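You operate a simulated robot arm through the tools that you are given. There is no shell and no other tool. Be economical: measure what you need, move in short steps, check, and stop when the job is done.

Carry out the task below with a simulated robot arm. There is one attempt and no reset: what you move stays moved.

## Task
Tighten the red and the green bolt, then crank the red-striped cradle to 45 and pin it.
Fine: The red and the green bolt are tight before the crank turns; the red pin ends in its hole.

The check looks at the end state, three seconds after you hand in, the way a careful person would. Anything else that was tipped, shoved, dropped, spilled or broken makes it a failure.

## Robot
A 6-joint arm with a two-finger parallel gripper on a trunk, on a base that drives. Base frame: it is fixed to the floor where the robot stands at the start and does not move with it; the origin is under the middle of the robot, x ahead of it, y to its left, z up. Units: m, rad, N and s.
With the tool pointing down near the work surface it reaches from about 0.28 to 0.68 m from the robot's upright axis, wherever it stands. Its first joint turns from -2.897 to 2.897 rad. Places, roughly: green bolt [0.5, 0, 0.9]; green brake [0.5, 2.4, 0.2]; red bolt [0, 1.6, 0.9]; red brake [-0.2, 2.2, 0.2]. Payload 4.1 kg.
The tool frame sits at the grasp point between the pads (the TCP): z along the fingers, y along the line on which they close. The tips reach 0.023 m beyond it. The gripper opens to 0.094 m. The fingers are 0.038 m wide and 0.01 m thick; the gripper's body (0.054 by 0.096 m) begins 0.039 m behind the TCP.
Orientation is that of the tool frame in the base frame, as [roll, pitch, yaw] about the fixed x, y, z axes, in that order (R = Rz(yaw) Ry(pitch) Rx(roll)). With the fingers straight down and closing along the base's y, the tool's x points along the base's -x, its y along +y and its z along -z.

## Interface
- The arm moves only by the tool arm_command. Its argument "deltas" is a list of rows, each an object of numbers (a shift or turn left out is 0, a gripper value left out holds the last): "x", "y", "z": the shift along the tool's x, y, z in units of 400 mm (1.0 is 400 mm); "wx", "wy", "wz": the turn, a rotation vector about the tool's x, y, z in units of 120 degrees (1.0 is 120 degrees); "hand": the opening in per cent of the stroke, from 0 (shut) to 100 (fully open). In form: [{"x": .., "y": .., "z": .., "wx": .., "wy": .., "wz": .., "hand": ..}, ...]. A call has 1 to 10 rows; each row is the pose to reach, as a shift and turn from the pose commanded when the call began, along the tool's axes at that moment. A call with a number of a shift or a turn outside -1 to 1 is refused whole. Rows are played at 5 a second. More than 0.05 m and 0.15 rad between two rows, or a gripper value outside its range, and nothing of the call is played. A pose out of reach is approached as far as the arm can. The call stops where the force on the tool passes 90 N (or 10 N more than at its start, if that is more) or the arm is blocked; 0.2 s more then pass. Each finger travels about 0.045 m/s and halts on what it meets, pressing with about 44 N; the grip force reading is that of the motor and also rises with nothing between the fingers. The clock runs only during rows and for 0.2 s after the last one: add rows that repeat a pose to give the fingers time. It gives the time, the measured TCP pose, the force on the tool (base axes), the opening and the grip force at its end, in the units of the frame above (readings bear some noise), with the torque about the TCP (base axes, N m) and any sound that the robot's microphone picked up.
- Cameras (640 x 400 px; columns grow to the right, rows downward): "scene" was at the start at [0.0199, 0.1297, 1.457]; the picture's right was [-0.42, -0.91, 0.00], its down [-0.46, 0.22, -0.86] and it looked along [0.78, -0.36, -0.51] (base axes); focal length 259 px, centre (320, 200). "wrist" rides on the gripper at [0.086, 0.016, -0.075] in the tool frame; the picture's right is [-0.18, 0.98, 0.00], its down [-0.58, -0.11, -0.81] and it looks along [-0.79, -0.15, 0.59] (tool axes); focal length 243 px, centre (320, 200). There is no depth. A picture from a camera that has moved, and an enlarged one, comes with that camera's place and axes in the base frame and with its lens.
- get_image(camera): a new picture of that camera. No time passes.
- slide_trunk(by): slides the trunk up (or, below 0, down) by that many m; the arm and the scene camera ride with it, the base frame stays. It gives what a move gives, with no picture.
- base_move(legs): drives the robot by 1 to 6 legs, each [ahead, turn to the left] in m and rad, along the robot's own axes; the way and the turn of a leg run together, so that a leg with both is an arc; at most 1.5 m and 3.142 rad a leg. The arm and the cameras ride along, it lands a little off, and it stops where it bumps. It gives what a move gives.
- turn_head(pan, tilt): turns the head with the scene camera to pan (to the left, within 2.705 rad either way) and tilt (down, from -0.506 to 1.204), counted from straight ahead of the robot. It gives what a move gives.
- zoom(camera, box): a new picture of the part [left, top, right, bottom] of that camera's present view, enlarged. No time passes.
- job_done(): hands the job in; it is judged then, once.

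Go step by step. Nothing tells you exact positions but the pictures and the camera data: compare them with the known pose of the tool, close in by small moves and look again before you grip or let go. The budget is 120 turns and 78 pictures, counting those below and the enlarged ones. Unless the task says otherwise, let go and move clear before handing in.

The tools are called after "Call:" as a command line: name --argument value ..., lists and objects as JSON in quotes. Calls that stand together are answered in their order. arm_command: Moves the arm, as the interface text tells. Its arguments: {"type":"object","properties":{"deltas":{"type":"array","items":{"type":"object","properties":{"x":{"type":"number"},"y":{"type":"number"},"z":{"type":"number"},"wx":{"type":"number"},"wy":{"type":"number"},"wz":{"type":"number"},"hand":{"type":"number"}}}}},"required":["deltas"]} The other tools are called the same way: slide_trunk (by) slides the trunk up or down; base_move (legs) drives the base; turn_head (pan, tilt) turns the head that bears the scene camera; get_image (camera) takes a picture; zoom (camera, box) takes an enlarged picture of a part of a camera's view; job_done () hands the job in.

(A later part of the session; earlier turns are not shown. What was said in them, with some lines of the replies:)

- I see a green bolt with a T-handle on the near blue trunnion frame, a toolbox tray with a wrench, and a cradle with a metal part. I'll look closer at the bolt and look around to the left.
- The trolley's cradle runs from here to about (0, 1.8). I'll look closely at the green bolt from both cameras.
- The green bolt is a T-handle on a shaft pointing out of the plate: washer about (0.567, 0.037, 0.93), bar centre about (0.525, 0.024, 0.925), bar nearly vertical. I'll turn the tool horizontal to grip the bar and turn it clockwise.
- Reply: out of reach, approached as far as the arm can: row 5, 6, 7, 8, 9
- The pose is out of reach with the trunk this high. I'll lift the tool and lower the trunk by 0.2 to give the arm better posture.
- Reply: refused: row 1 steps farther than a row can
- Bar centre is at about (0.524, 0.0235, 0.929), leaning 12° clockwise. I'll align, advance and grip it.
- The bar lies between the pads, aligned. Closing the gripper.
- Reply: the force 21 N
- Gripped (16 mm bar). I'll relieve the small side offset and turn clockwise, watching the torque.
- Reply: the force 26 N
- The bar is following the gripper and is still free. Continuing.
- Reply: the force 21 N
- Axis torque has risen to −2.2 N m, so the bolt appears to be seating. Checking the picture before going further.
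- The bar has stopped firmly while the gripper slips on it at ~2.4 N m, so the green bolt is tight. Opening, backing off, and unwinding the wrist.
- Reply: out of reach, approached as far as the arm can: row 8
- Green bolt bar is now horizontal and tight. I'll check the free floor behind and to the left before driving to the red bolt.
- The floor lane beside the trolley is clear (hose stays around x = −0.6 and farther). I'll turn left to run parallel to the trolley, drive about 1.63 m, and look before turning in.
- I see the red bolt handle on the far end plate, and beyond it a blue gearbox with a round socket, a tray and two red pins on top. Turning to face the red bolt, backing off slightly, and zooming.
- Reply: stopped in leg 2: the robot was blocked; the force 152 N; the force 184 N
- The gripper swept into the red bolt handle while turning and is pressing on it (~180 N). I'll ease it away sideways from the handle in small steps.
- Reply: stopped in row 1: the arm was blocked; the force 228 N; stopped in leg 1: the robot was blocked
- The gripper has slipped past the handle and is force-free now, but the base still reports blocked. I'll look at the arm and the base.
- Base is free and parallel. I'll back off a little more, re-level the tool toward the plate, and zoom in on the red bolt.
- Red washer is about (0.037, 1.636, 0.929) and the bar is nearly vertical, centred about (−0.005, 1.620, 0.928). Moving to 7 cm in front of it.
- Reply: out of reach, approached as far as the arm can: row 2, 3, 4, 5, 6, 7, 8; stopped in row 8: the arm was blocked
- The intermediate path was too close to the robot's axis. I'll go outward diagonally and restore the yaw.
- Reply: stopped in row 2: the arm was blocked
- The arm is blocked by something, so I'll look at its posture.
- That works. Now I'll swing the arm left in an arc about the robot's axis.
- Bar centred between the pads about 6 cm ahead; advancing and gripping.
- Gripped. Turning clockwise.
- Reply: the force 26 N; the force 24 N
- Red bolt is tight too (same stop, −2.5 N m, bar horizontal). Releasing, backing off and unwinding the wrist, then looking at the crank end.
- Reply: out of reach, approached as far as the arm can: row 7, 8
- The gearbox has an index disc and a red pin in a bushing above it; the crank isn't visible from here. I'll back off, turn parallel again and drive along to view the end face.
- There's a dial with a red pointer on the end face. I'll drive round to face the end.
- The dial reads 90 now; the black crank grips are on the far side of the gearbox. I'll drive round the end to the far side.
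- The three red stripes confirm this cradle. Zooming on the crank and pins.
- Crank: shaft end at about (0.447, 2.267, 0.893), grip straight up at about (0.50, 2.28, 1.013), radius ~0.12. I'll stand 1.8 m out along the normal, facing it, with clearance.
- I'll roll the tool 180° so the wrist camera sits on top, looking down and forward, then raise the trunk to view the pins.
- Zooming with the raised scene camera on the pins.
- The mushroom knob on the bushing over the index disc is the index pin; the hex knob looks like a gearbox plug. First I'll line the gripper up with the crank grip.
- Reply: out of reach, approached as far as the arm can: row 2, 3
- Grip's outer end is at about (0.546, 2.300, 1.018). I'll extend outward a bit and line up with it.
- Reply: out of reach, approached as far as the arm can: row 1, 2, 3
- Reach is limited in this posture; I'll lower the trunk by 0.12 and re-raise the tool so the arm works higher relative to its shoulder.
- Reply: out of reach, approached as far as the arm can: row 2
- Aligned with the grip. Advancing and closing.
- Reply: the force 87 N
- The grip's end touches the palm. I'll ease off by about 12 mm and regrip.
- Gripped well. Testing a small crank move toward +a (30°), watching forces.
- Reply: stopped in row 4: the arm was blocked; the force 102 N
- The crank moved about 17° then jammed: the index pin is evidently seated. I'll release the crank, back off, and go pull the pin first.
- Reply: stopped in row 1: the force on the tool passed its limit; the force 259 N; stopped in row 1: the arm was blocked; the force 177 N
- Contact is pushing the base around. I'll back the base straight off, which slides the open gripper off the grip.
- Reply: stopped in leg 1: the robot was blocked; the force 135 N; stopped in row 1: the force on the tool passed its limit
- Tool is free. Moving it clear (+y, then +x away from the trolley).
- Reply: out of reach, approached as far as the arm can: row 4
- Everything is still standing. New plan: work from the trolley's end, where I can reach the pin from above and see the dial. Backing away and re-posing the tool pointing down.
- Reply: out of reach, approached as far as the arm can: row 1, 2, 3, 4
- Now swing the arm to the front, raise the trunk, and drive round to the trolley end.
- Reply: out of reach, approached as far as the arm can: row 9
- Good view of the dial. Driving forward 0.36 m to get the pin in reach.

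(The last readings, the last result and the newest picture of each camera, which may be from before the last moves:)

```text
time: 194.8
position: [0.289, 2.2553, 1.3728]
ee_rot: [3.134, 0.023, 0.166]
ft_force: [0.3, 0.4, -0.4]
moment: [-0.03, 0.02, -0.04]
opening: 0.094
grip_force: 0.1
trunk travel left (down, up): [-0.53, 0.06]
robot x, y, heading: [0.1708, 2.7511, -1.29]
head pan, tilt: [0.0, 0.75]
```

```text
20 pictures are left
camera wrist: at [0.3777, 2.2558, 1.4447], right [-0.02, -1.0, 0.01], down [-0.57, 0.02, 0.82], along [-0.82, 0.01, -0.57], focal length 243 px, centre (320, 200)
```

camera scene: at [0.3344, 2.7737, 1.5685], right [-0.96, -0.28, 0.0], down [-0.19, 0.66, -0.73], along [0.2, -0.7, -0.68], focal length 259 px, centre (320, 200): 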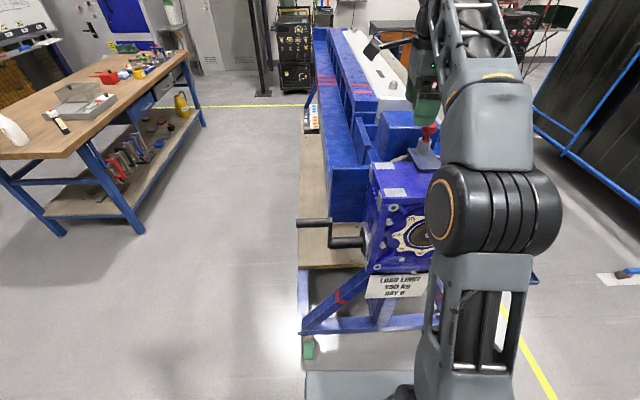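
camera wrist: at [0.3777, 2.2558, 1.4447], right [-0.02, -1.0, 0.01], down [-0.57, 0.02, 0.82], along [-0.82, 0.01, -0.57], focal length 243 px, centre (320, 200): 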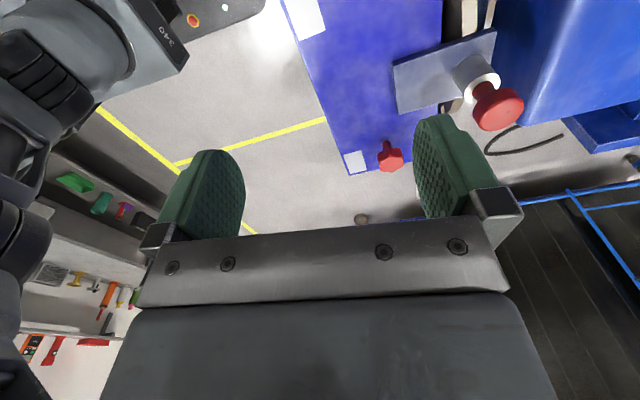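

The pin is at about (0.235, 2.085), top 1.254. I'll move above it while turning the tool so the fingers close across the free direction (away from the blue block).

Call:
arm_command --deltas '[{"wz": -0.07, "x": -0.02, "y": 0.04}, {"wz": -0.14, "x": -0.04, "y": 0.08}, {"wz": -0.21, "x": -0.06, "y": 0.12}, {"wz": -0.28, "x": -0.08, "y": 0.16}, {"wz": -0.35, "x": -0.1, "y": 0.2}, {"wz": -0.42, "x": -0.12, "y": 0.24}, {"wz": -0.49, "x": -0.14, "y": 0.28}, {"wz": -0.56, "x": -0.16, "y": 0.32}, {"wz": -0.63, "x": -0.18, "y": 0.36}, {"wz": -0.7, "x": -0.2, "y": 0.395}]'

Call:
arm_command --deltas '[{"wz": -0.06}, {"wz": -0.12}, {"wz": -0.12}]'

Call:
get_image --camera "wrist"

```text
time: 197.0
position: [0.2317, 2.1765, 1.3066]
ee_rot: [-3.12, 0.014, 1.517]
ft_force: [-0.8, 0.5, -1.0]
moment: [-0.01, 0.0, -0.02]
opening: 0.0942
grip_force: 0.1
out of reach, approached as far as the arm can: row 1, 2, 3, 4, 5, 6, 7, 8, 9, 10
trunk travel left (down, up): [-0.53, 0.06]
robot x, y, heading: [0.1699, 2.7446, -1.295]
head pan, tilt: [0.0, 0.75]
```

```text
time: 197.8
position: [0.2336, 2.1777, 1.3079]
ee_rot: [-3.119, 0.005, 1.767]
ft_force: [-0.2, 0.3, 0.9]
moment: [0.05, -0.02, 0.01]
opening: 0.094
grip_force: 0.1
trunk travel left (down, up): [-0.53, 0.06]
robot x, y, heading: [0.1703, 2.7489, -1.288]
head pan, tilt: [0.0, 0.75]
```

```text
19 pictures are left
camera wrist: at [0.2331, 2.2664, 1.3806], right [1.0, 0.01, -0.02], down [0.02, -0.58, 0.81], along [0.0, -0.81, -0.58], focal length 243 px, centre (320, 200)
```

wrist: 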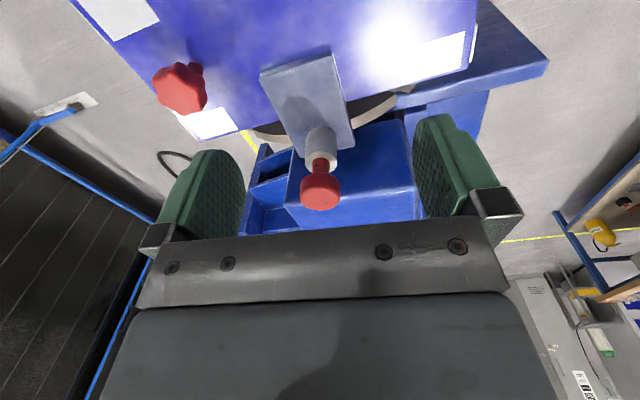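

Reach falls 9 cm short with a vertical tool. I'll inch the base forward 4 cm and tilt the tool 30° forward.

Call:
base_move --legs '[[0.04, 0]]'

Call:
arm_command --deltas '[{"wy": -0.06}, {"wy": -0.12}, {"wy": -0.18}, {"wy": -0.25}, {"wy": -0.25, "x": -0.05}, {"wy": -0.25, "x": -0.05}]'

Call:
get_image --camera "wrist"

```text
time: 198.7
position: [0.2419, 2.139, 1.3075]
ee_rot: [-3.119, 0.006, 1.766]
ft_force: [0.0, 0.0, -0.2]
moment: [0.02, 0.02, 0.0]
opening: 0.0941
grip_force: 0.0
trunk travel left (down, up): [-0.53, 0.06]
robot x, y, heading: [0.1802, 2.7128, -1.293]
head pan, tilt: [0.0, 0.75]
```

```text
time: 200.1
position: [0.2464, 2.1199, 1.3081]
ee_rot: [-3.115, 0.527, 1.778]
ft_force: [0.2, -0.4, 0.6]
moment: [0.01, 0.02, -0.02]
opening: 0.0941
grip_force: 0.0
trunk travel left (down, up): [-0.53, 0.06]
robot x, y, heading: [0.1806, 2.7122, -1.293]
head pan, tilt: [0.0, 0.75]
```

```text
18 pictures are left
camera wrist: at [0.2417, 2.2344, 1.3269], right [1.0, 0.03, 0.07], down [-0.07, -0.11, 0.99], along [0.04, -0.99, -0.11], focal length 243 px, centre (320, 200)
```

wrist: 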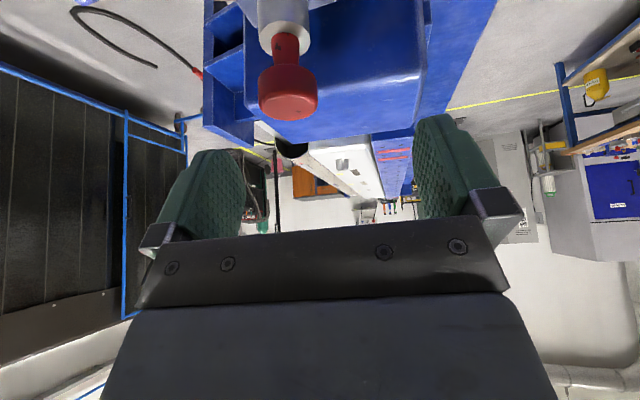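

Knob centre at about (0.232, 2.085, 1.240). Aligning, advancing and gripping.

Call:
arm_command --deltas '[{"y": -0.046, "x": 0.015}, {"y": -0.046, "x": 0.015, "z": 0.09}, {"y": -0.046, "x": 0.015, "z": 0.1835}, {"y": -0.046, "x": 0.015, "z": 0.1835, "hand": 0}, {"y": -0.046, "x": 0.015, "z": 0.1835, "hand": 0}, {"y": -0.046, "x": 0.015, "z": 0.1835, "hand": 0}, {"y": -0.046, "x": 0.015, "z": 0.1835, "hand": 0}, {"y": -0.046, "x": 0.015, "z": 0.1835, "hand": 0}]'

Call:
get_image --camera "wrist"

```text
time: 201.9
position: [0.2316, 2.0868, 1.2418]
ee_rot: [-3.114, 0.529, 1.778]
ft_force: [-5.3, -2.6, -0.1]
moment: [-0.13, 0.2, -0.17]
opening: 0.0371
grip_force: 44.9
trunk travel left (down, up): [-0.53, 0.06]
robot x, y, heading: [0.1824, 2.7175, -1.296]
head pan, tilt: [0.0, 0.75]
```

```text
17 pictures are left
camera wrist: at [0.227, 2.1998, 1.2606], right [1.0, 0.03, 0.07], down [-0.07, -0.11, 0.99], along [0.04, -0.99, -0.11], focal length 243 px, centre (320, 200)
```

wrist: 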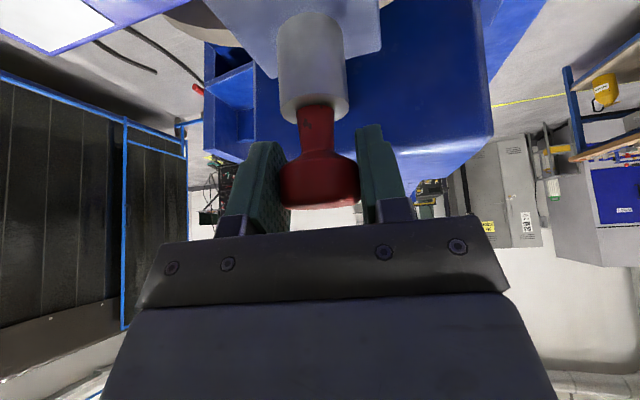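

Gripped the knob. Lifting straight up in small steps.

Call:
arm_command --deltas '[{"x": -0.0126, "z": -0.0216}, {"x": -0.0252, "z": -0.0432}, {"x": -0.0378, "z": -0.0648}, {"x": -0.0503, "z": -0.0864}, {"x": -0.0503, "z": -0.0864}]'

Call:
get_image --camera "wrist"

```text
time: 203.1
position: [0.2323, 2.0852, 1.2768]
ee_rot: [-3.118, 0.521, 1.777]
ft_force: [-7.5, -0.7, -27.8]
moment: [0.13, 0.19, -0.05]
opening: 0.0367
grip_force: 44.8
trunk travel left (down, up): [-0.53, 0.06]
robot x, y, heading: [0.183, 2.7129, -1.288]
head pan, tilt: [0.0, 0.75]
```

```text
16 pictures are left
camera wrist: at [0.2275, 2.1985, 1.2978], right [1.0, 0.03, 0.07], down [-0.07, -0.12, 0.99], along [0.04, -0.99, -0.11], focal length 243 px, centre (320, 200)
```

wrist: 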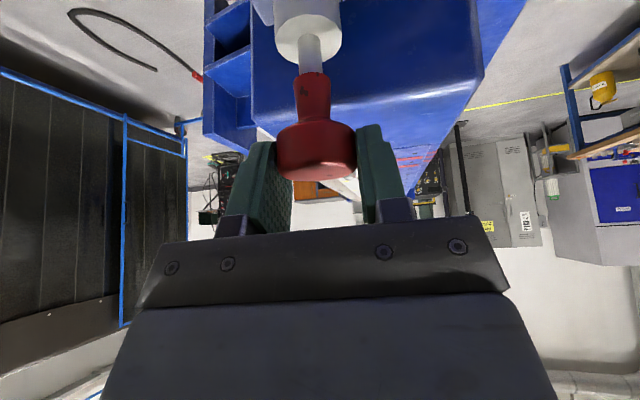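

The pin is lifted ~35 mm. I'll open the fingers and see whether it stays up.

Call:
arm_command --deltas '[{"hand": 60}, {"hand": 60}, {"hand": 60}]'

Call:
get_image --camera "wrist"

```text
time: 203.9
position: [0.2342, 2.0869, 1.2817]
ee_rot: [-3.116, 0.53, 1.78]
ft_force: [-0.1, 0.0, 0.3]
moment: [0.01, -0.03, -0.01]
opening: 0.0565
grip_force: 0.2
trunk travel left (down, up): [-0.53, 0.06]
robot x, y, heading: [0.178, 2.7112, -1.291]
head pan, tilt: [0.0, 0.75]
```

```text
15 pictures are left
camera wrist: at [0.2288, 2.2008, 1.3007], right [1.0, 0.04, 0.07], down [-0.07, -0.11, 0.99], along [0.04, -0.99, -0.11], focal length 243 px, centre (320, 200)
```

wrist: 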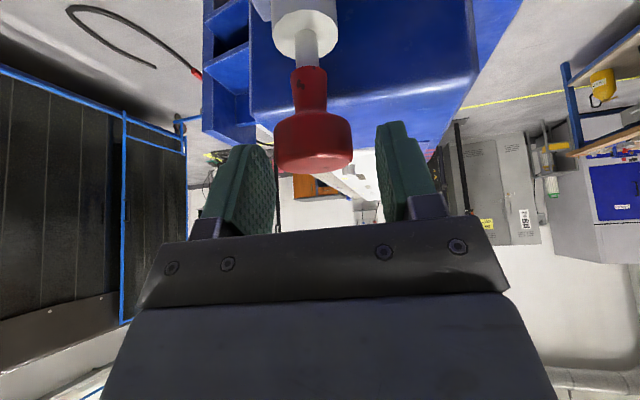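

The pin stays up by itself. Now I'll go to the crank from this position with the tool pointing down: raise clear of the knob first, then untilt and swing over.

Call:
arm_command --deltas '[{"x": -0.044, "z": -0.0755, "hand": 100}, {"x": -0.088, "z": -0.151, "hand": 100}, {"x": -0.088, "z": -0.151, "hand": 100}]'

Call:
arm_command --deltas '[{"x": 0.043, "z": -0.025, "y": -0.006, "wy": 0.06}, {"x": 0.086, "z": -0.05, "y": -0.012, "wy": 0.12}, {"x": 0.129, "z": -0.075, "y": -0.018, "wy": 0.19}, {"x": 0.172, "z": -0.1, "y": -0.025, "wy": 0.25}]'

Call:
arm_command --deltas '[{"x": 0.018, "y": 0.08, "wz": 0.07}, {"x": 0.036, "y": 0.16, "wz": 0.14}, {"x": 0.054, "y": 0.24, "wz": 0.21}, {"x": 0.072, "y": 0.32, "wz": 0.28}, {"x": 0.09, "y": 0.4, "wz": 0.35}, {"x": 0.108, "y": 0.48, "wz": 0.42}, {"x": 0.126, "y": 0.56, "wz": 0.49}, {"x": 0.144, "y": 0.64, "wz": 0.56}, {"x": 0.162, "y": 0.72, "wz": 0.63}, {"x": 0.18, "y": 0.795, "wz": 0.7}]'

Call:
get_image --camera "scene"

```text
time: 204.7
position: [0.2352, 2.0857, 1.3553]
ee_rot: [-3.117, 0.529, 1.779]
ft_force: [0.3, -0.1, -0.3]
moment: [0.01, 0.02, 0.01]
opening: 0.094
grip_force: 0.2
trunk travel left (down, up): [-0.53, 0.06]
robot x, y, heading: [0.1812, 2.7068, -1.29]
head pan, tilt: [0.0, 0.75]
```

```text
time: 205.7
position: [0.2098, 2.169, 1.3468]
ee_rot: [-3.118, 0.005, 1.768]
ft_force: [0.3, 0.3, -0.2]
moment: [0.01, 0.0, 0.01]
opening: 0.0941
grip_force: 0.0
out of reach, approached as far as the arm can: row 4
trunk travel left (down, up): [-0.53, 0.06]
robot x, y, heading: [0.1794, 2.7098, -1.295]
head pan, tilt: [0.0, 0.75]
```

```text
time: 207.9
position: [0.5088, 2.3013, 1.3381]
ee_rot: [3.141, 0.023, 0.298]
ft_force: [-0.2, 1.4, -0.6]
moment: [0.0, 0.01, -0.01]
opening: 0.0939
grip_force: 0.2
trunk travel left (down, up): [-0.53, 0.06]
robot x, y, heading: [0.182, 2.7097, -1.291]
head pan, tilt: [0.0, 0.75]
```

```text
14 pictures are left
camera scene: at [0.3456, 2.7368, 1.5684], right [-0.96, -0.28, 0.0], down [-0.19, 0.66, -0.73], along [0.2, -0.7, -0.68], focal length 259 px, centre (320, 200)
```

scene: 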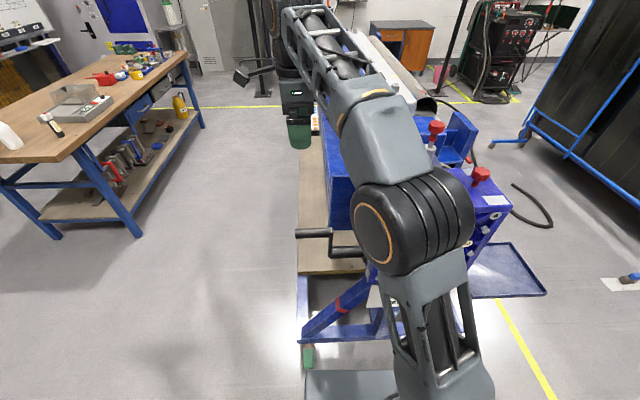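

The tool is right above the crank grip, with fingers closing across it. Lowering the trunk and then onto the grip.

Call:
slide_trunk --by -0.25

Call:
get_image --camera "wrist"

```text
time: 210.5
position: [0.5078, 2.3003, 1.0885]
ee_rot: [3.137, 0.025, 0.301]
ft_force: [-0.9, -0.8, 0.3]
moment: [-0.02, 0.03, -0.01]
opening: 0.0939
grip_force: 0.0
trunk travel left (down, up): [-0.28, 0.31]
robot x, y, heading: [0.1778, 2.7104, -1.294]
head pan, tilt: [0.0, 0.75]
```

```text
13 pictures are left
camera wrist: at [0.597, 2.3118, 1.1599], right [0.11, -0.99, 0.01], down [-0.57, -0.06, 0.82], along [-0.81, -0.1, -0.57], focal length 243 px, centre (320, 200)
```

wrist: 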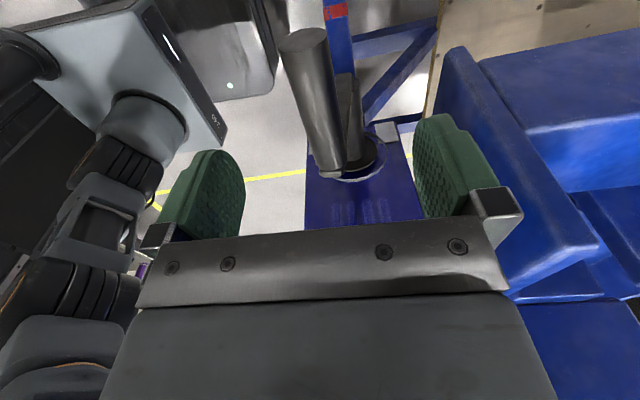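

Call:
arm_command --deltas '[{"z": 0.1}, {"z": 0.205}, {"z": 0.205, "hand": 0}, {"z": 0.205, "hand": 0}, {"z": 0.205, "hand": 0}, {"z": 0.205, "hand": 0}, {"z": 0.205, "hand": 0}, {"z": 0.205, "hand": 0}]'

```text
time: 212.3
position: [0.5058, 2.299, 1.0072]
ee_rot: [3.138, 0.026, 0.301]
ft_force: [-5.9, 10.0, -0.1]
moment: [0.17, 0.33, 1.93]
opening: 0.0286
grip_force: 44.7
trunk travel left (down, up): [-0.28, 0.31]
robot x, y, heading: [0.1781, 2.7106, -1.291]
head pan, tilt: [0.0, 0.75]
```

Gripped the crank. Trying about 40° toward +a, checking the forces.

Call:
arm_command --deltas '[{"y": -0.0478, "z": 0.0088}, {"y": -0.097, "z": 0.0267}, {"y": -0.1423, "z": 0.0528}, {"y": -0.1823, "z": 0.0864}]'

```text
time: 213.3
position: [0.4827, 2.3668, 0.9707]
ee_rot: [3.139, 0.024, 0.297]
ft_force: [-2.8, -17.7, 1.2]
moment: [-0.27, 0.15, 1.61]
opening: 0.0287
grip_force: 45.3
trunk travel left (down, up): [-0.28, 0.31]
robot x, y, heading: [0.1794, 2.7146, -1.294]
head pan, tilt: [0.0, 0.75]
```

Turning freely. Continuing to 135° of crank, then checking the cradle's rotation.

Call:
arm_command --deltas '[{"y": -0.0552, "z": 0.076}, {"y": -0.0842, "z": 0.1652}, {"y": -0.0842, "z": 0.259}, {"y": -0.0552, "z": 0.3483}, {"y": 0, "z": 0.4243}]'

Call:
get_image --camera "scene"

```text
time: 214.5
position: [0.4804, 2.3751, 0.7972]
ee_rot: [-3.13, 0.031, 0.301]
ft_force: [5.7, 53.1, -19.2]
moment: [-1.52, 0.28, 1.56]
opening: 0.0287
grip_force: 45.5
trunk travel left (down, up): [-0.28, 0.31]
robot x, y, heading: [0.1791, 2.7117, -1.287]
head pan, tilt: [0.0, 0.75]
```

```text
12 pictures are left
camera scene: at [0.3461, 2.743, 1.3174], right [-0.96, -0.28, 0.0], down [-0.19, 0.65, -0.73], along [0.2, -0.7, -0.68], focal length 259 px, centre (320, 200)
```

scene: 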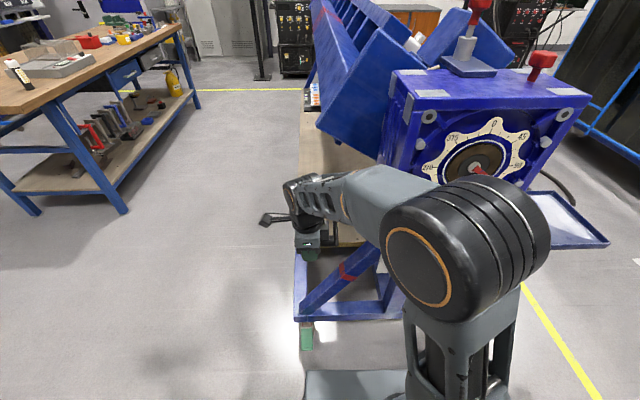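

The cradle is tipping clockwise — pointer is going past 90. I'll zoom on the dial to measure the ratio.

Call:
zoom --camera "scene" --box '[380, 50, 560, 200]'

```text
2.67 times, centred on (470, 125) of scene
camera zoom: at [0.3461, 2.743, 1.3174], right [-0.96, -0.28, 0.0], down [-0.19, 0.65, -0.73], along [0.2, -0.7, -0.68], focal length 690 px, centre (-80, 400)
```

zoom: 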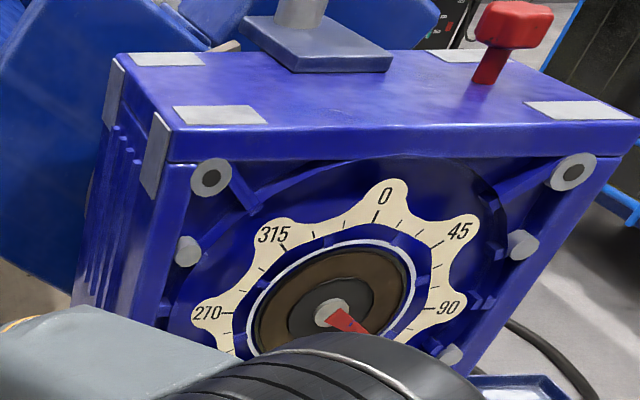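

Ratio is about 4:1 and this was the wrong way (dial ≈120). I'll crank back the other way through the top.

Call:
arm_command --deltas '[{"y": -0.0515, "z": -0.0485}, {"y": -0.084, "z": -0.1425}, {"y": -0.0858, "z": -0.2418}, {"y": -0.0565, "z": -0.3368}, {"y": 0, "z": -0.418}, {"y": 0.0798, "z": -0.4778}, {"y": 0.1738, "z": -0.5103}, {"y": 0.273, "z": -0.512}, {"y": 0.368, "z": -0.4828}]'

```text
time: 216.5
position: [0.5312, 2.2316, 0.9967]
ee_rot: [3.141, 0.024, 0.301]
ft_force: [6.7, 14.5, -10.1]
moment: [0.29, -0.28, 1.62]
opening: 0.0286
grip_force: 44.6
trunk travel left (down, up): [-0.28, 0.31]
robot x, y, heading: [0.183, 2.7126, -1.293]
head pan, tilt: [0.0, 0.75]
```

Going smoothly. Before sweeping the −a side I'll check clearance to the cradle.

Call:
get_image --camera "wrist"

```text
10 pictures are left
camera wrist: at [0.6206, 2.2416, 1.0675], right [0.12, -0.99, 0.01], down [-0.57, -0.06, 0.82], along [-0.81, -0.1, -0.57], focal length 243 px, centre (320, 200)
```

wrist: 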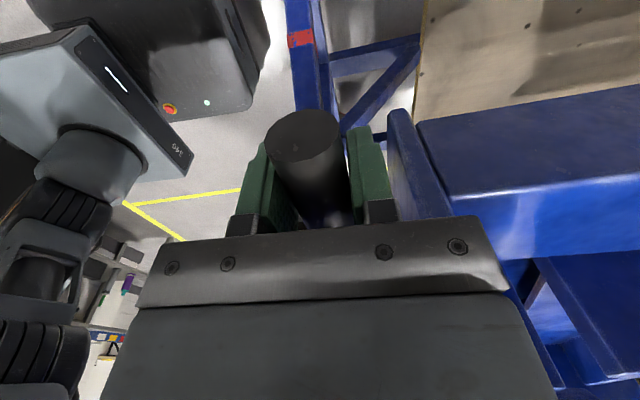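

Clearance looks sufficient (cradle corners sweep within d≈1.15; gripper's inner edge at 1.18). Continuing round to −152°.

Call:
arm_command --deltas '[{"y": 0.0813, "z": 0.0568}, {"y": 0.141, "z": 0.1363}, {"y": 0.1735, "z": 0.2303}, {"y": 0.1753, "z": 0.3295}]'

Call:
arm_command --deltas '[{"y": -0.0293, "z": 0.095}, {"y": -0.086, "z": 0.1763}, {"y": -0.1655, "z": 0.236}]'

Call:
get_image --camera "scene"

```text
time: 217.5
position: [0.5445, 2.1733, 0.8682]
ee_rot: [-3.135, 0.024, 0.306]
ft_force: [-15.1, 78.7, 29.6]
moment: [0.17, -0.38, 1.66]
opening: 0.0287
grip_force: 44.7
trunk travel left (down, up): [-0.28, 0.31]
robot x, y, heading: [0.1801, 2.713, -1.287]
head pan, tilt: [0.0, 0.75]
```

```text
time: 218.3
position: [0.5231, 2.2225, 0.7696]
ee_rot: [3.13, 0.024, 0.292]
ft_force: [-2.6, -24.6, 20.6]
moment: [1.46, -0.72, 1.29]
opening: 0.029
grip_force: 45.3
trunk travel left (down, up): [-0.28, 0.31]
robot x, y, heading: [0.1836, 2.7101, -1.298]
head pan, tilt: [0.0, 0.75]
```

```text
9 pictures are left
camera scene: at [0.344, 2.7337, 1.3184], right [-0.96, -0.27, 0.0], down [-0.18, 0.66, -0.73], along [0.2, -0.7, -0.68], focal length 259 px, centre (320, 200)
```

scene: 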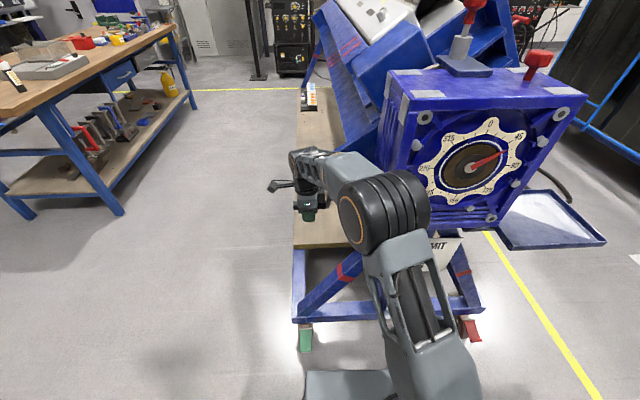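

The dial is now readable, about 52. Continuing to crank straight down (−180°), then reading the dial closely.

Call:
arm_command --deltas '[{"y": -0.0723, "z": 0.0278}, {"y": -0.149, "z": 0.0373}, {"y": -0.149, "z": 0.0373}]'

Call:
zoom --camera "scene" --box '[420, 100, 540, 220]'

```text
time: 219.1
position: [0.5077, 2.2813, 0.7508]
ee_rot: [-3.141, 0.025, 0.302]
ft_force: [-9.1, -29.7, -2.8]
moment: [1.18, -0.49, 1.62]
opening: 0.0287
grip_force: 45.3
trunk travel left (down, up): [-0.28, 0.31]
robot x, y, heading: [0.1833, 2.7142, -1.29]
head pan, tilt: [0.0, 0.75]
```

```text
3.33 times, centred on (480, 160) of scene
camera zoom: at [0.344, 2.7338, 1.3184], right [-0.96, -0.27, 0.0], down [-0.19, 0.66, -0.73], along [0.2, -0.7, -0.68], focal length 863 px, centre (-213, 333)
```

zoom: 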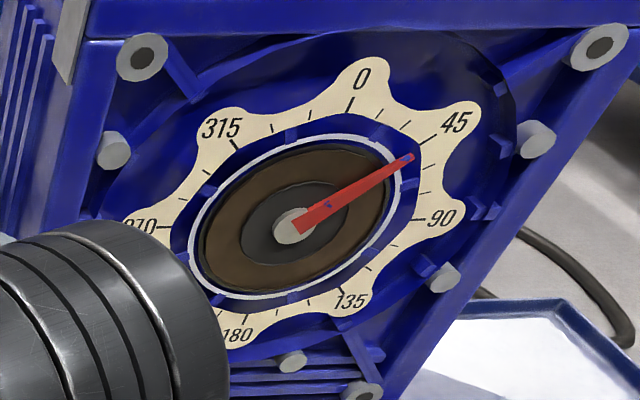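

The pointer reads about 45–46. I'll release the crank, raise straight up with the trunk, and see whether it holds.

Call:
arm_command --deltas '[{"hand": 50}, {"hand": 80}, {"hand": 80}, {"hand": 80}]'

Call:
slide_trunk --by 0.3

Call:
zoom --camera "scene" --box '[410, 160, 530, 280]'

```text
time: 220.1
position: [0.5087, 2.2831, 0.7523]
ee_rot: [3.141, 0.025, 0.299]
ft_force: [-1.2, -0.1, 0.2]
moment: [0.01, -0.03, -0.02]
opening: 0.0749
grip_force: 0.1
trunk travel left (down, up): [-0.28, 0.31]
robot x, y, heading: [0.1773, 2.7118, -1.293]
head pan, tilt: [0.0, 0.75]
```

```text
time: 223.1
position: [0.5083, 2.2821, 1.0525]
ee_rot: [3.138, 0.024, 0.299]
ft_force: [-0.7, -0.9, 0.5]
moment: [-0.01, -0.01, -0.01]
opening: 0.0754
grip_force: 0.2
trunk travel left (down, up): [-0.58, 0.01]
robot x, y, heading: [0.1831, 2.7112, -1.294]
head pan, tilt: [0.0, 0.75]
```

```text
3.33 times, centred on (470, 220) of scene
camera zoom: at [0.3449, 2.7368, 1.6184], right [-0.96, -0.27, 0.0], down [-0.19, 0.66, -0.73], along [0.2, -0.7, -0.68], focal length 863 px, centre (-180, 133)
```

zoom: 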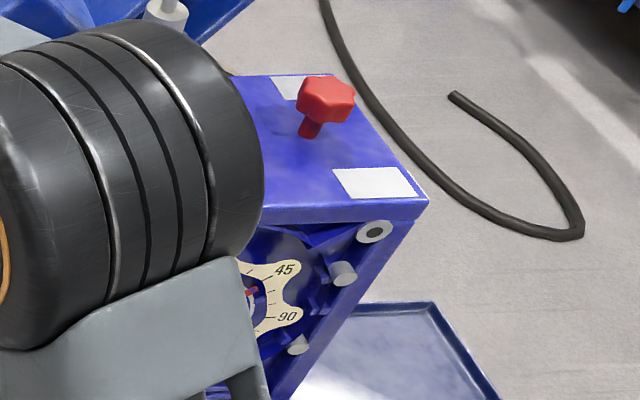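

Dial still at ~45. Raising the arm and swinging back over to the pin.

Call:
arm_command --deltas '[{"z": -0.11}, {"z": -0.22}, {"z": -0.33}, {"z": -0.44}, {"z": -0.55}, {"z": -0.66}, {"z": -0.74}, {"z": -0.74}]'

Call:
arm_command --deltas '[{"x": -0.08, "y": 0.005, "wz": -0.07}, {"x": -0.16, "y": 0.01, "wz": -0.14}, {"x": -0.24, "y": 0.015, "wz": -0.21}, {"x": -0.32, "y": 0.02, "wz": -0.28}, {"x": -0.4, "y": 0.025, "wz": -0.35}, {"x": -0.48, "y": 0.03, "wz": -0.42}, {"x": -0.56, "y": 0.035, "wz": -0.49}, {"x": -0.64, "y": 0.04, "wz": -0.56}, {"x": -0.72, "y": 0.045, "wz": -0.63}, {"x": -0.795, "y": 0.05, "wz": -0.7, "hand": 100}]'

Call:
arm_command --deltas '[{"wy": -0.06}, {"wy": -0.12}, {"wy": -0.18}, {"wy": -0.25}, {"wy": -0.25, "hand": 100}]'

```text
time: 224.9
position: [0.5151, 2.2849, 1.3509]
ee_rot: [3.139, 0.023, 0.299]
ft_force: [0.4, -0.2, 0.3]
moment: [-0.03, -0.02, -0.03]
opening: 0.0752
grip_force: 0.0
trunk travel left (down, up): [-0.58, 0.01]
robot x, y, heading: [0.1812, 2.7136, -1.292]
head pan, tilt: [0.0, 0.75]
```

```text
time: 227.1
position: [0.2151, 2.1716, 1.3576]
ee_rot: [-3.12, 0.005, 1.766]
ft_force: [0.1, -0.3, -0.6]
moment: [-0.01, -0.03, -0.01]
opening: 0.094
grip_force: 0.1
trunk travel left (down, up): [-0.58, 0.01]
robot x, y, heading: [0.1798, 2.7103, -1.293]
head pan, tilt: [0.0, 0.75]
```

```text
time: 228.3
position: [0.2157, 2.1719, 1.3572]
ee_rot: [-3.117, 0.531, 1.779]
ft_force: [-0.3, 0.2, -0.6]
moment: [0.02, 0.01, 0.01]
opening: 0.0941
grip_force: 0.1
trunk travel left (down, up): [-0.58, 0.01]
robot x, y, heading: [0.1813, 2.7127, -1.292]
head pan, tilt: [0.0, 0.75]
```

Call:
arm_command --deltas '[{"x": -0.063, "y": 0.002, "z": 0.039}, {"x": -0.126, "y": 0.004, "z": 0.078}, {"x": -0.189, "y": 0.006, "z": 0.116}, {"x": -0.189, "y": 0.006, "z": 0.116}]'

Call:
get_image --camera "wrist"

```text
time: 229.3
position: [0.239, 2.085, 1.3554]
ee_rot: [-3.117, 0.53, 1.779]
ft_force: [-0.4, -0.2, -0.2]
moment: [0.01, 0.0, 0.01]
opening: 0.094
grip_force: 0.0
trunk travel left (down, up): [-0.58, 0.01]
robot x, y, heading: [0.1774, 2.7097, -1.299]
head pan, tilt: [0.0, 0.75]
```

```text
6 pictures are left
camera wrist: at [0.2326, 2.1987, 1.3753], right [1.0, 0.03, 0.07], down [-0.07, -0.11, 0.99], along [0.04, -0.99, -0.11], focal length 243 px, centre (320, 200)
```

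wrist: 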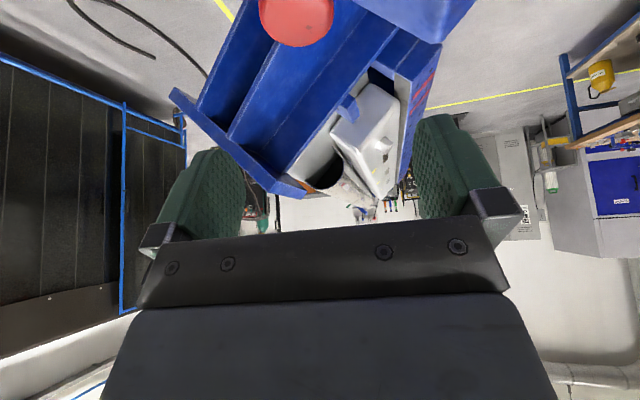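

The pin knob is still raised at about (0.233, 2.085, 1.275) and the space around it is free. Going straight down onto it and gripping.

Call:
arm_command --deltas '[{"x": 0.0, "y": -0.009, "hand": 65}, {"x": 0.034, "y": -0.009, "z": 0.056, "hand": 65}, {"x": 0.068, "y": -0.009, "z": 0.112, "hand": 65}, {"x": 0.1015, "y": -0.009, "z": 0.167, "hand": 65}, {"x": 0.1015, "y": -0.009, "z": 0.167, "hand": 0}, {"x": 0.1015, "y": -0.009, "z": 0.167, "hand": 0}, {"x": 0.1015, "y": -0.009, "z": 0.167, "hand": 0}, {"x": 0.1015, "y": -0.009, "z": 0.167, "hand": 0}]'

```text
time: 231.1
position: [0.2328, 2.0856, 1.2775]
ee_rot: [-3.114, 0.53, 1.782]
ft_force: [15.2, 3.0, -1.8]
moment: [-0.39, -0.56, 0.24]
opening: 0.0367
grip_force: 45.2
trunk travel left (down, up): [-0.58, 0.01]
robot x, y, heading: [0.178, 2.713, -1.286]
head pan, tilt: [0.0, 0.75]
```

Gripped. Pushing straight down in small steps.

Call:
arm_command --deltas '[{"x": 0.0076, "z": 0.013}, {"x": 0.0151, "z": 0.0259}, {"x": 0.0227, "z": 0.0389}, {"x": 0.0302, "z": 0.0518}, {"x": 0.0378, "z": 0.0648}, {"x": 0.0454, "z": 0.0778}, {"x": 0.0454, "z": 0.0778}]'

```text
time: 232.7
position: [0.2322, 2.0891, 1.2466]
ee_rot: [-3.11, 0.542, 1.781]
ft_force: [11.7, -1.4, 35.9]
moment: [-0.28, -0.15, -0.05]
opening: 0.0367
grip_force: 44.7
trunk travel left (down, up): [-0.58, 0.01]
robot x, y, heading: [0.1857, 2.7113, -1.299]
head pan, tilt: [0.0, 0.75]
```

Down 31 mm with 36 N resistance. Checking whether it's fully seated.

Call:
get_image --camera "wrist"

```text
5 pictures are left
camera wrist: at [0.2267, 2.2023, 1.264], right [1.0, 0.04, 0.07], down [-0.06, -0.1, 0.99], along [0.04, -0.99, -0.1], focal length 243 px, centre (320, 200)
```

wrist: 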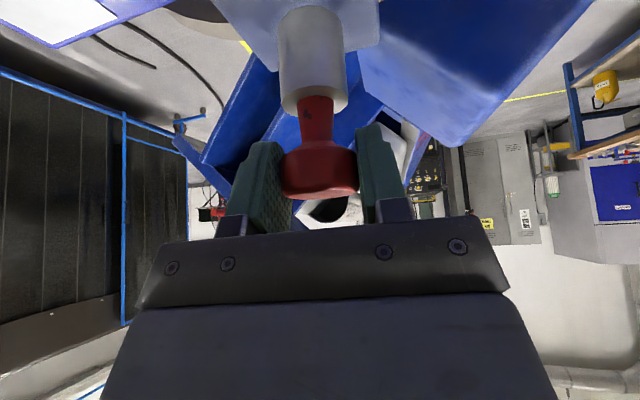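

Same as the original seated appearance (no steel shank showing), so the pin is in its hole at 45. Releasing and moving clear upward.

Call:
arm_command --deltas '[{"hand": 65}, {"hand": 65}, {"hand": 65}, {"x": -0.03, "z": -0.05, "hand": 65}, {"x": -0.07, "z": -0.12, "hand": 65}, {"x": -0.11, "z": -0.19, "hand": 65}, {"x": -0.11, "z": -0.19, "hand": 65}]'

Call:
get_image --camera "wrist"

```text
time: 234.3
position: [0.2296, 2.0873, 1.3254]
ee_rot: [-3.115, 0.529, 1.779]
ft_force: [0.9, -1.0, -0.4]
moment: [-0.01, 0.01, 0.01]
opening: 0.061
grip_force: 0.0
trunk travel left (down, up): [-0.58, 0.01]
robot x, y, heading: [0.1823, 2.7155, -1.29]
head pan, tilt: [0.0, 0.75]
```

```text
4 pictures are left
camera wrist: at [0.2245, 2.2007, 1.3452], right [1.0, 0.03, 0.07], down [-0.07, -0.11, 0.99], along [0.04, -0.99, -0.11], focal length 243 px, centre (320, 200)
```

wrist: 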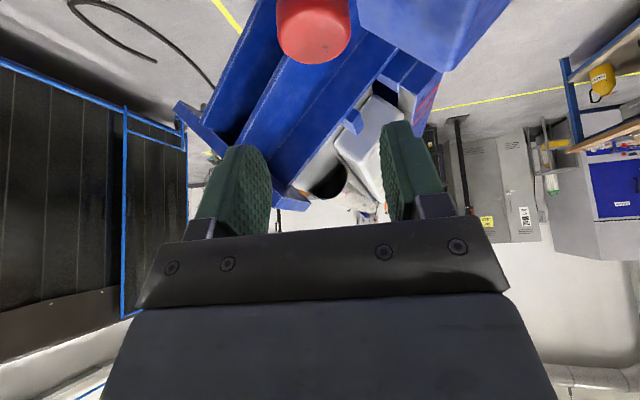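

Knob height matches the originally seated position. I'll back the robot away with the arm up and check the dial and the whole scene.

Call:
base_move --legs '[[-0.45, 0]]'

Call:
turn_head --pan 0.0 --tilt 0.5

Call:
get_image --camera "scene"

```text
time: 237.0
position: [0.1038, 2.5194, 1.3256]
ee_rot: [-3.116, 0.529, 1.774]
ft_force: [0.4, 0.2, -0.6]
moment: [-0.03, -0.02, 0.0]
opening: 0.0611
grip_force: 0.0
trunk travel left (down, up): [-0.58, 0.01]
robot x, y, heading: [0.0589, 3.1433, -1.297]
head pan, tilt: [0.0, 0.75]
```

```text
time: 237.8
position: [0.1035, 2.5183, 1.3247]
ee_rot: [-3.115, 0.529, 1.773]
ft_force: [0.8, 0.6, 0.0]
moment: [0.02, 0.0, -0.03]
opening: 0.061
grip_force: 0.1
trunk travel left (down, up): [-0.58, 0.01]
robot x, y, heading: [0.0611, 3.1435, -1.298]
head pan, tilt: [0.0, 0.499]
```

```text
3 pictures are left
camera scene: at [0.225, 3.1606, 1.6403], right [-0.96, -0.27, 0.0], down [-0.13, 0.46, -0.88], along [0.24, -0.85, -0.48], focal length 259 px, centre (320, 200)
```

scene: 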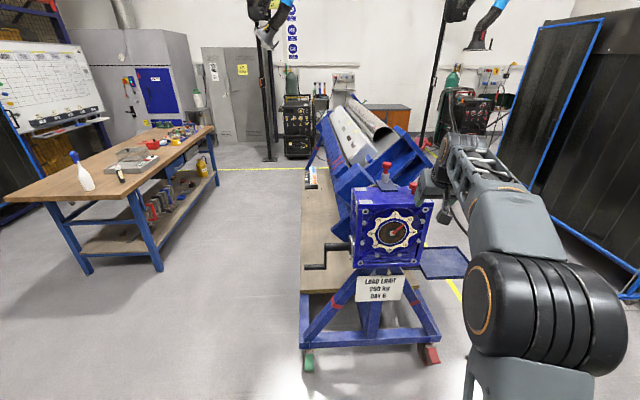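

Call:
zoom --camera "scene" --box '[340, 150, 450, 270]'

```text
3.33 times, centred on (395, 210) of scene
camera zoom: at [0.225, 3.1606, 1.6403], right [-0.96, -0.27, 0.0], down [-0.13, 0.46, -0.88], along [0.24, -0.85, -0.48], focal length 863 px, centre (70, 167)
```

zoom: 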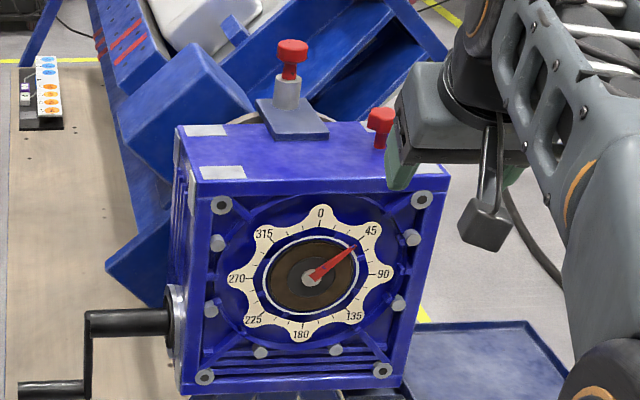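

The dial pointer sits at 45, the red pin is fully down in its bushing, both bolts are tight, and the robot is clear with nothing else disturbed. Handing in.

Call:
job_done

```text
The job is handed in.
```

I tightened the green and red bolts to their stops before cranking, cranked the red-striped cradle to 45 on the dial, and put the red index pin back in its hole.

- **Before the pin was out:** I tried the crank once with the pin still in. It moved about 17° and jammed, so I pulled the pin before cranking.
- **Wrong direction first:** the first free crank took the dial from 90 to about 120. I reversed from there to 45.
- **Contacts:** while turning towards the red bolt, the gripper swept into its handle at about 180 N. It later wedged on the crank grip at up to about 260 N. From the pictures, nothing was tipped or knocked over and the trolley had not moved.
- **Pin seating:** I judged it by knob height, which matches where the pin sat at 90, with no shank showing.
- **Brakes:** I did not touch the two wheel brakes.
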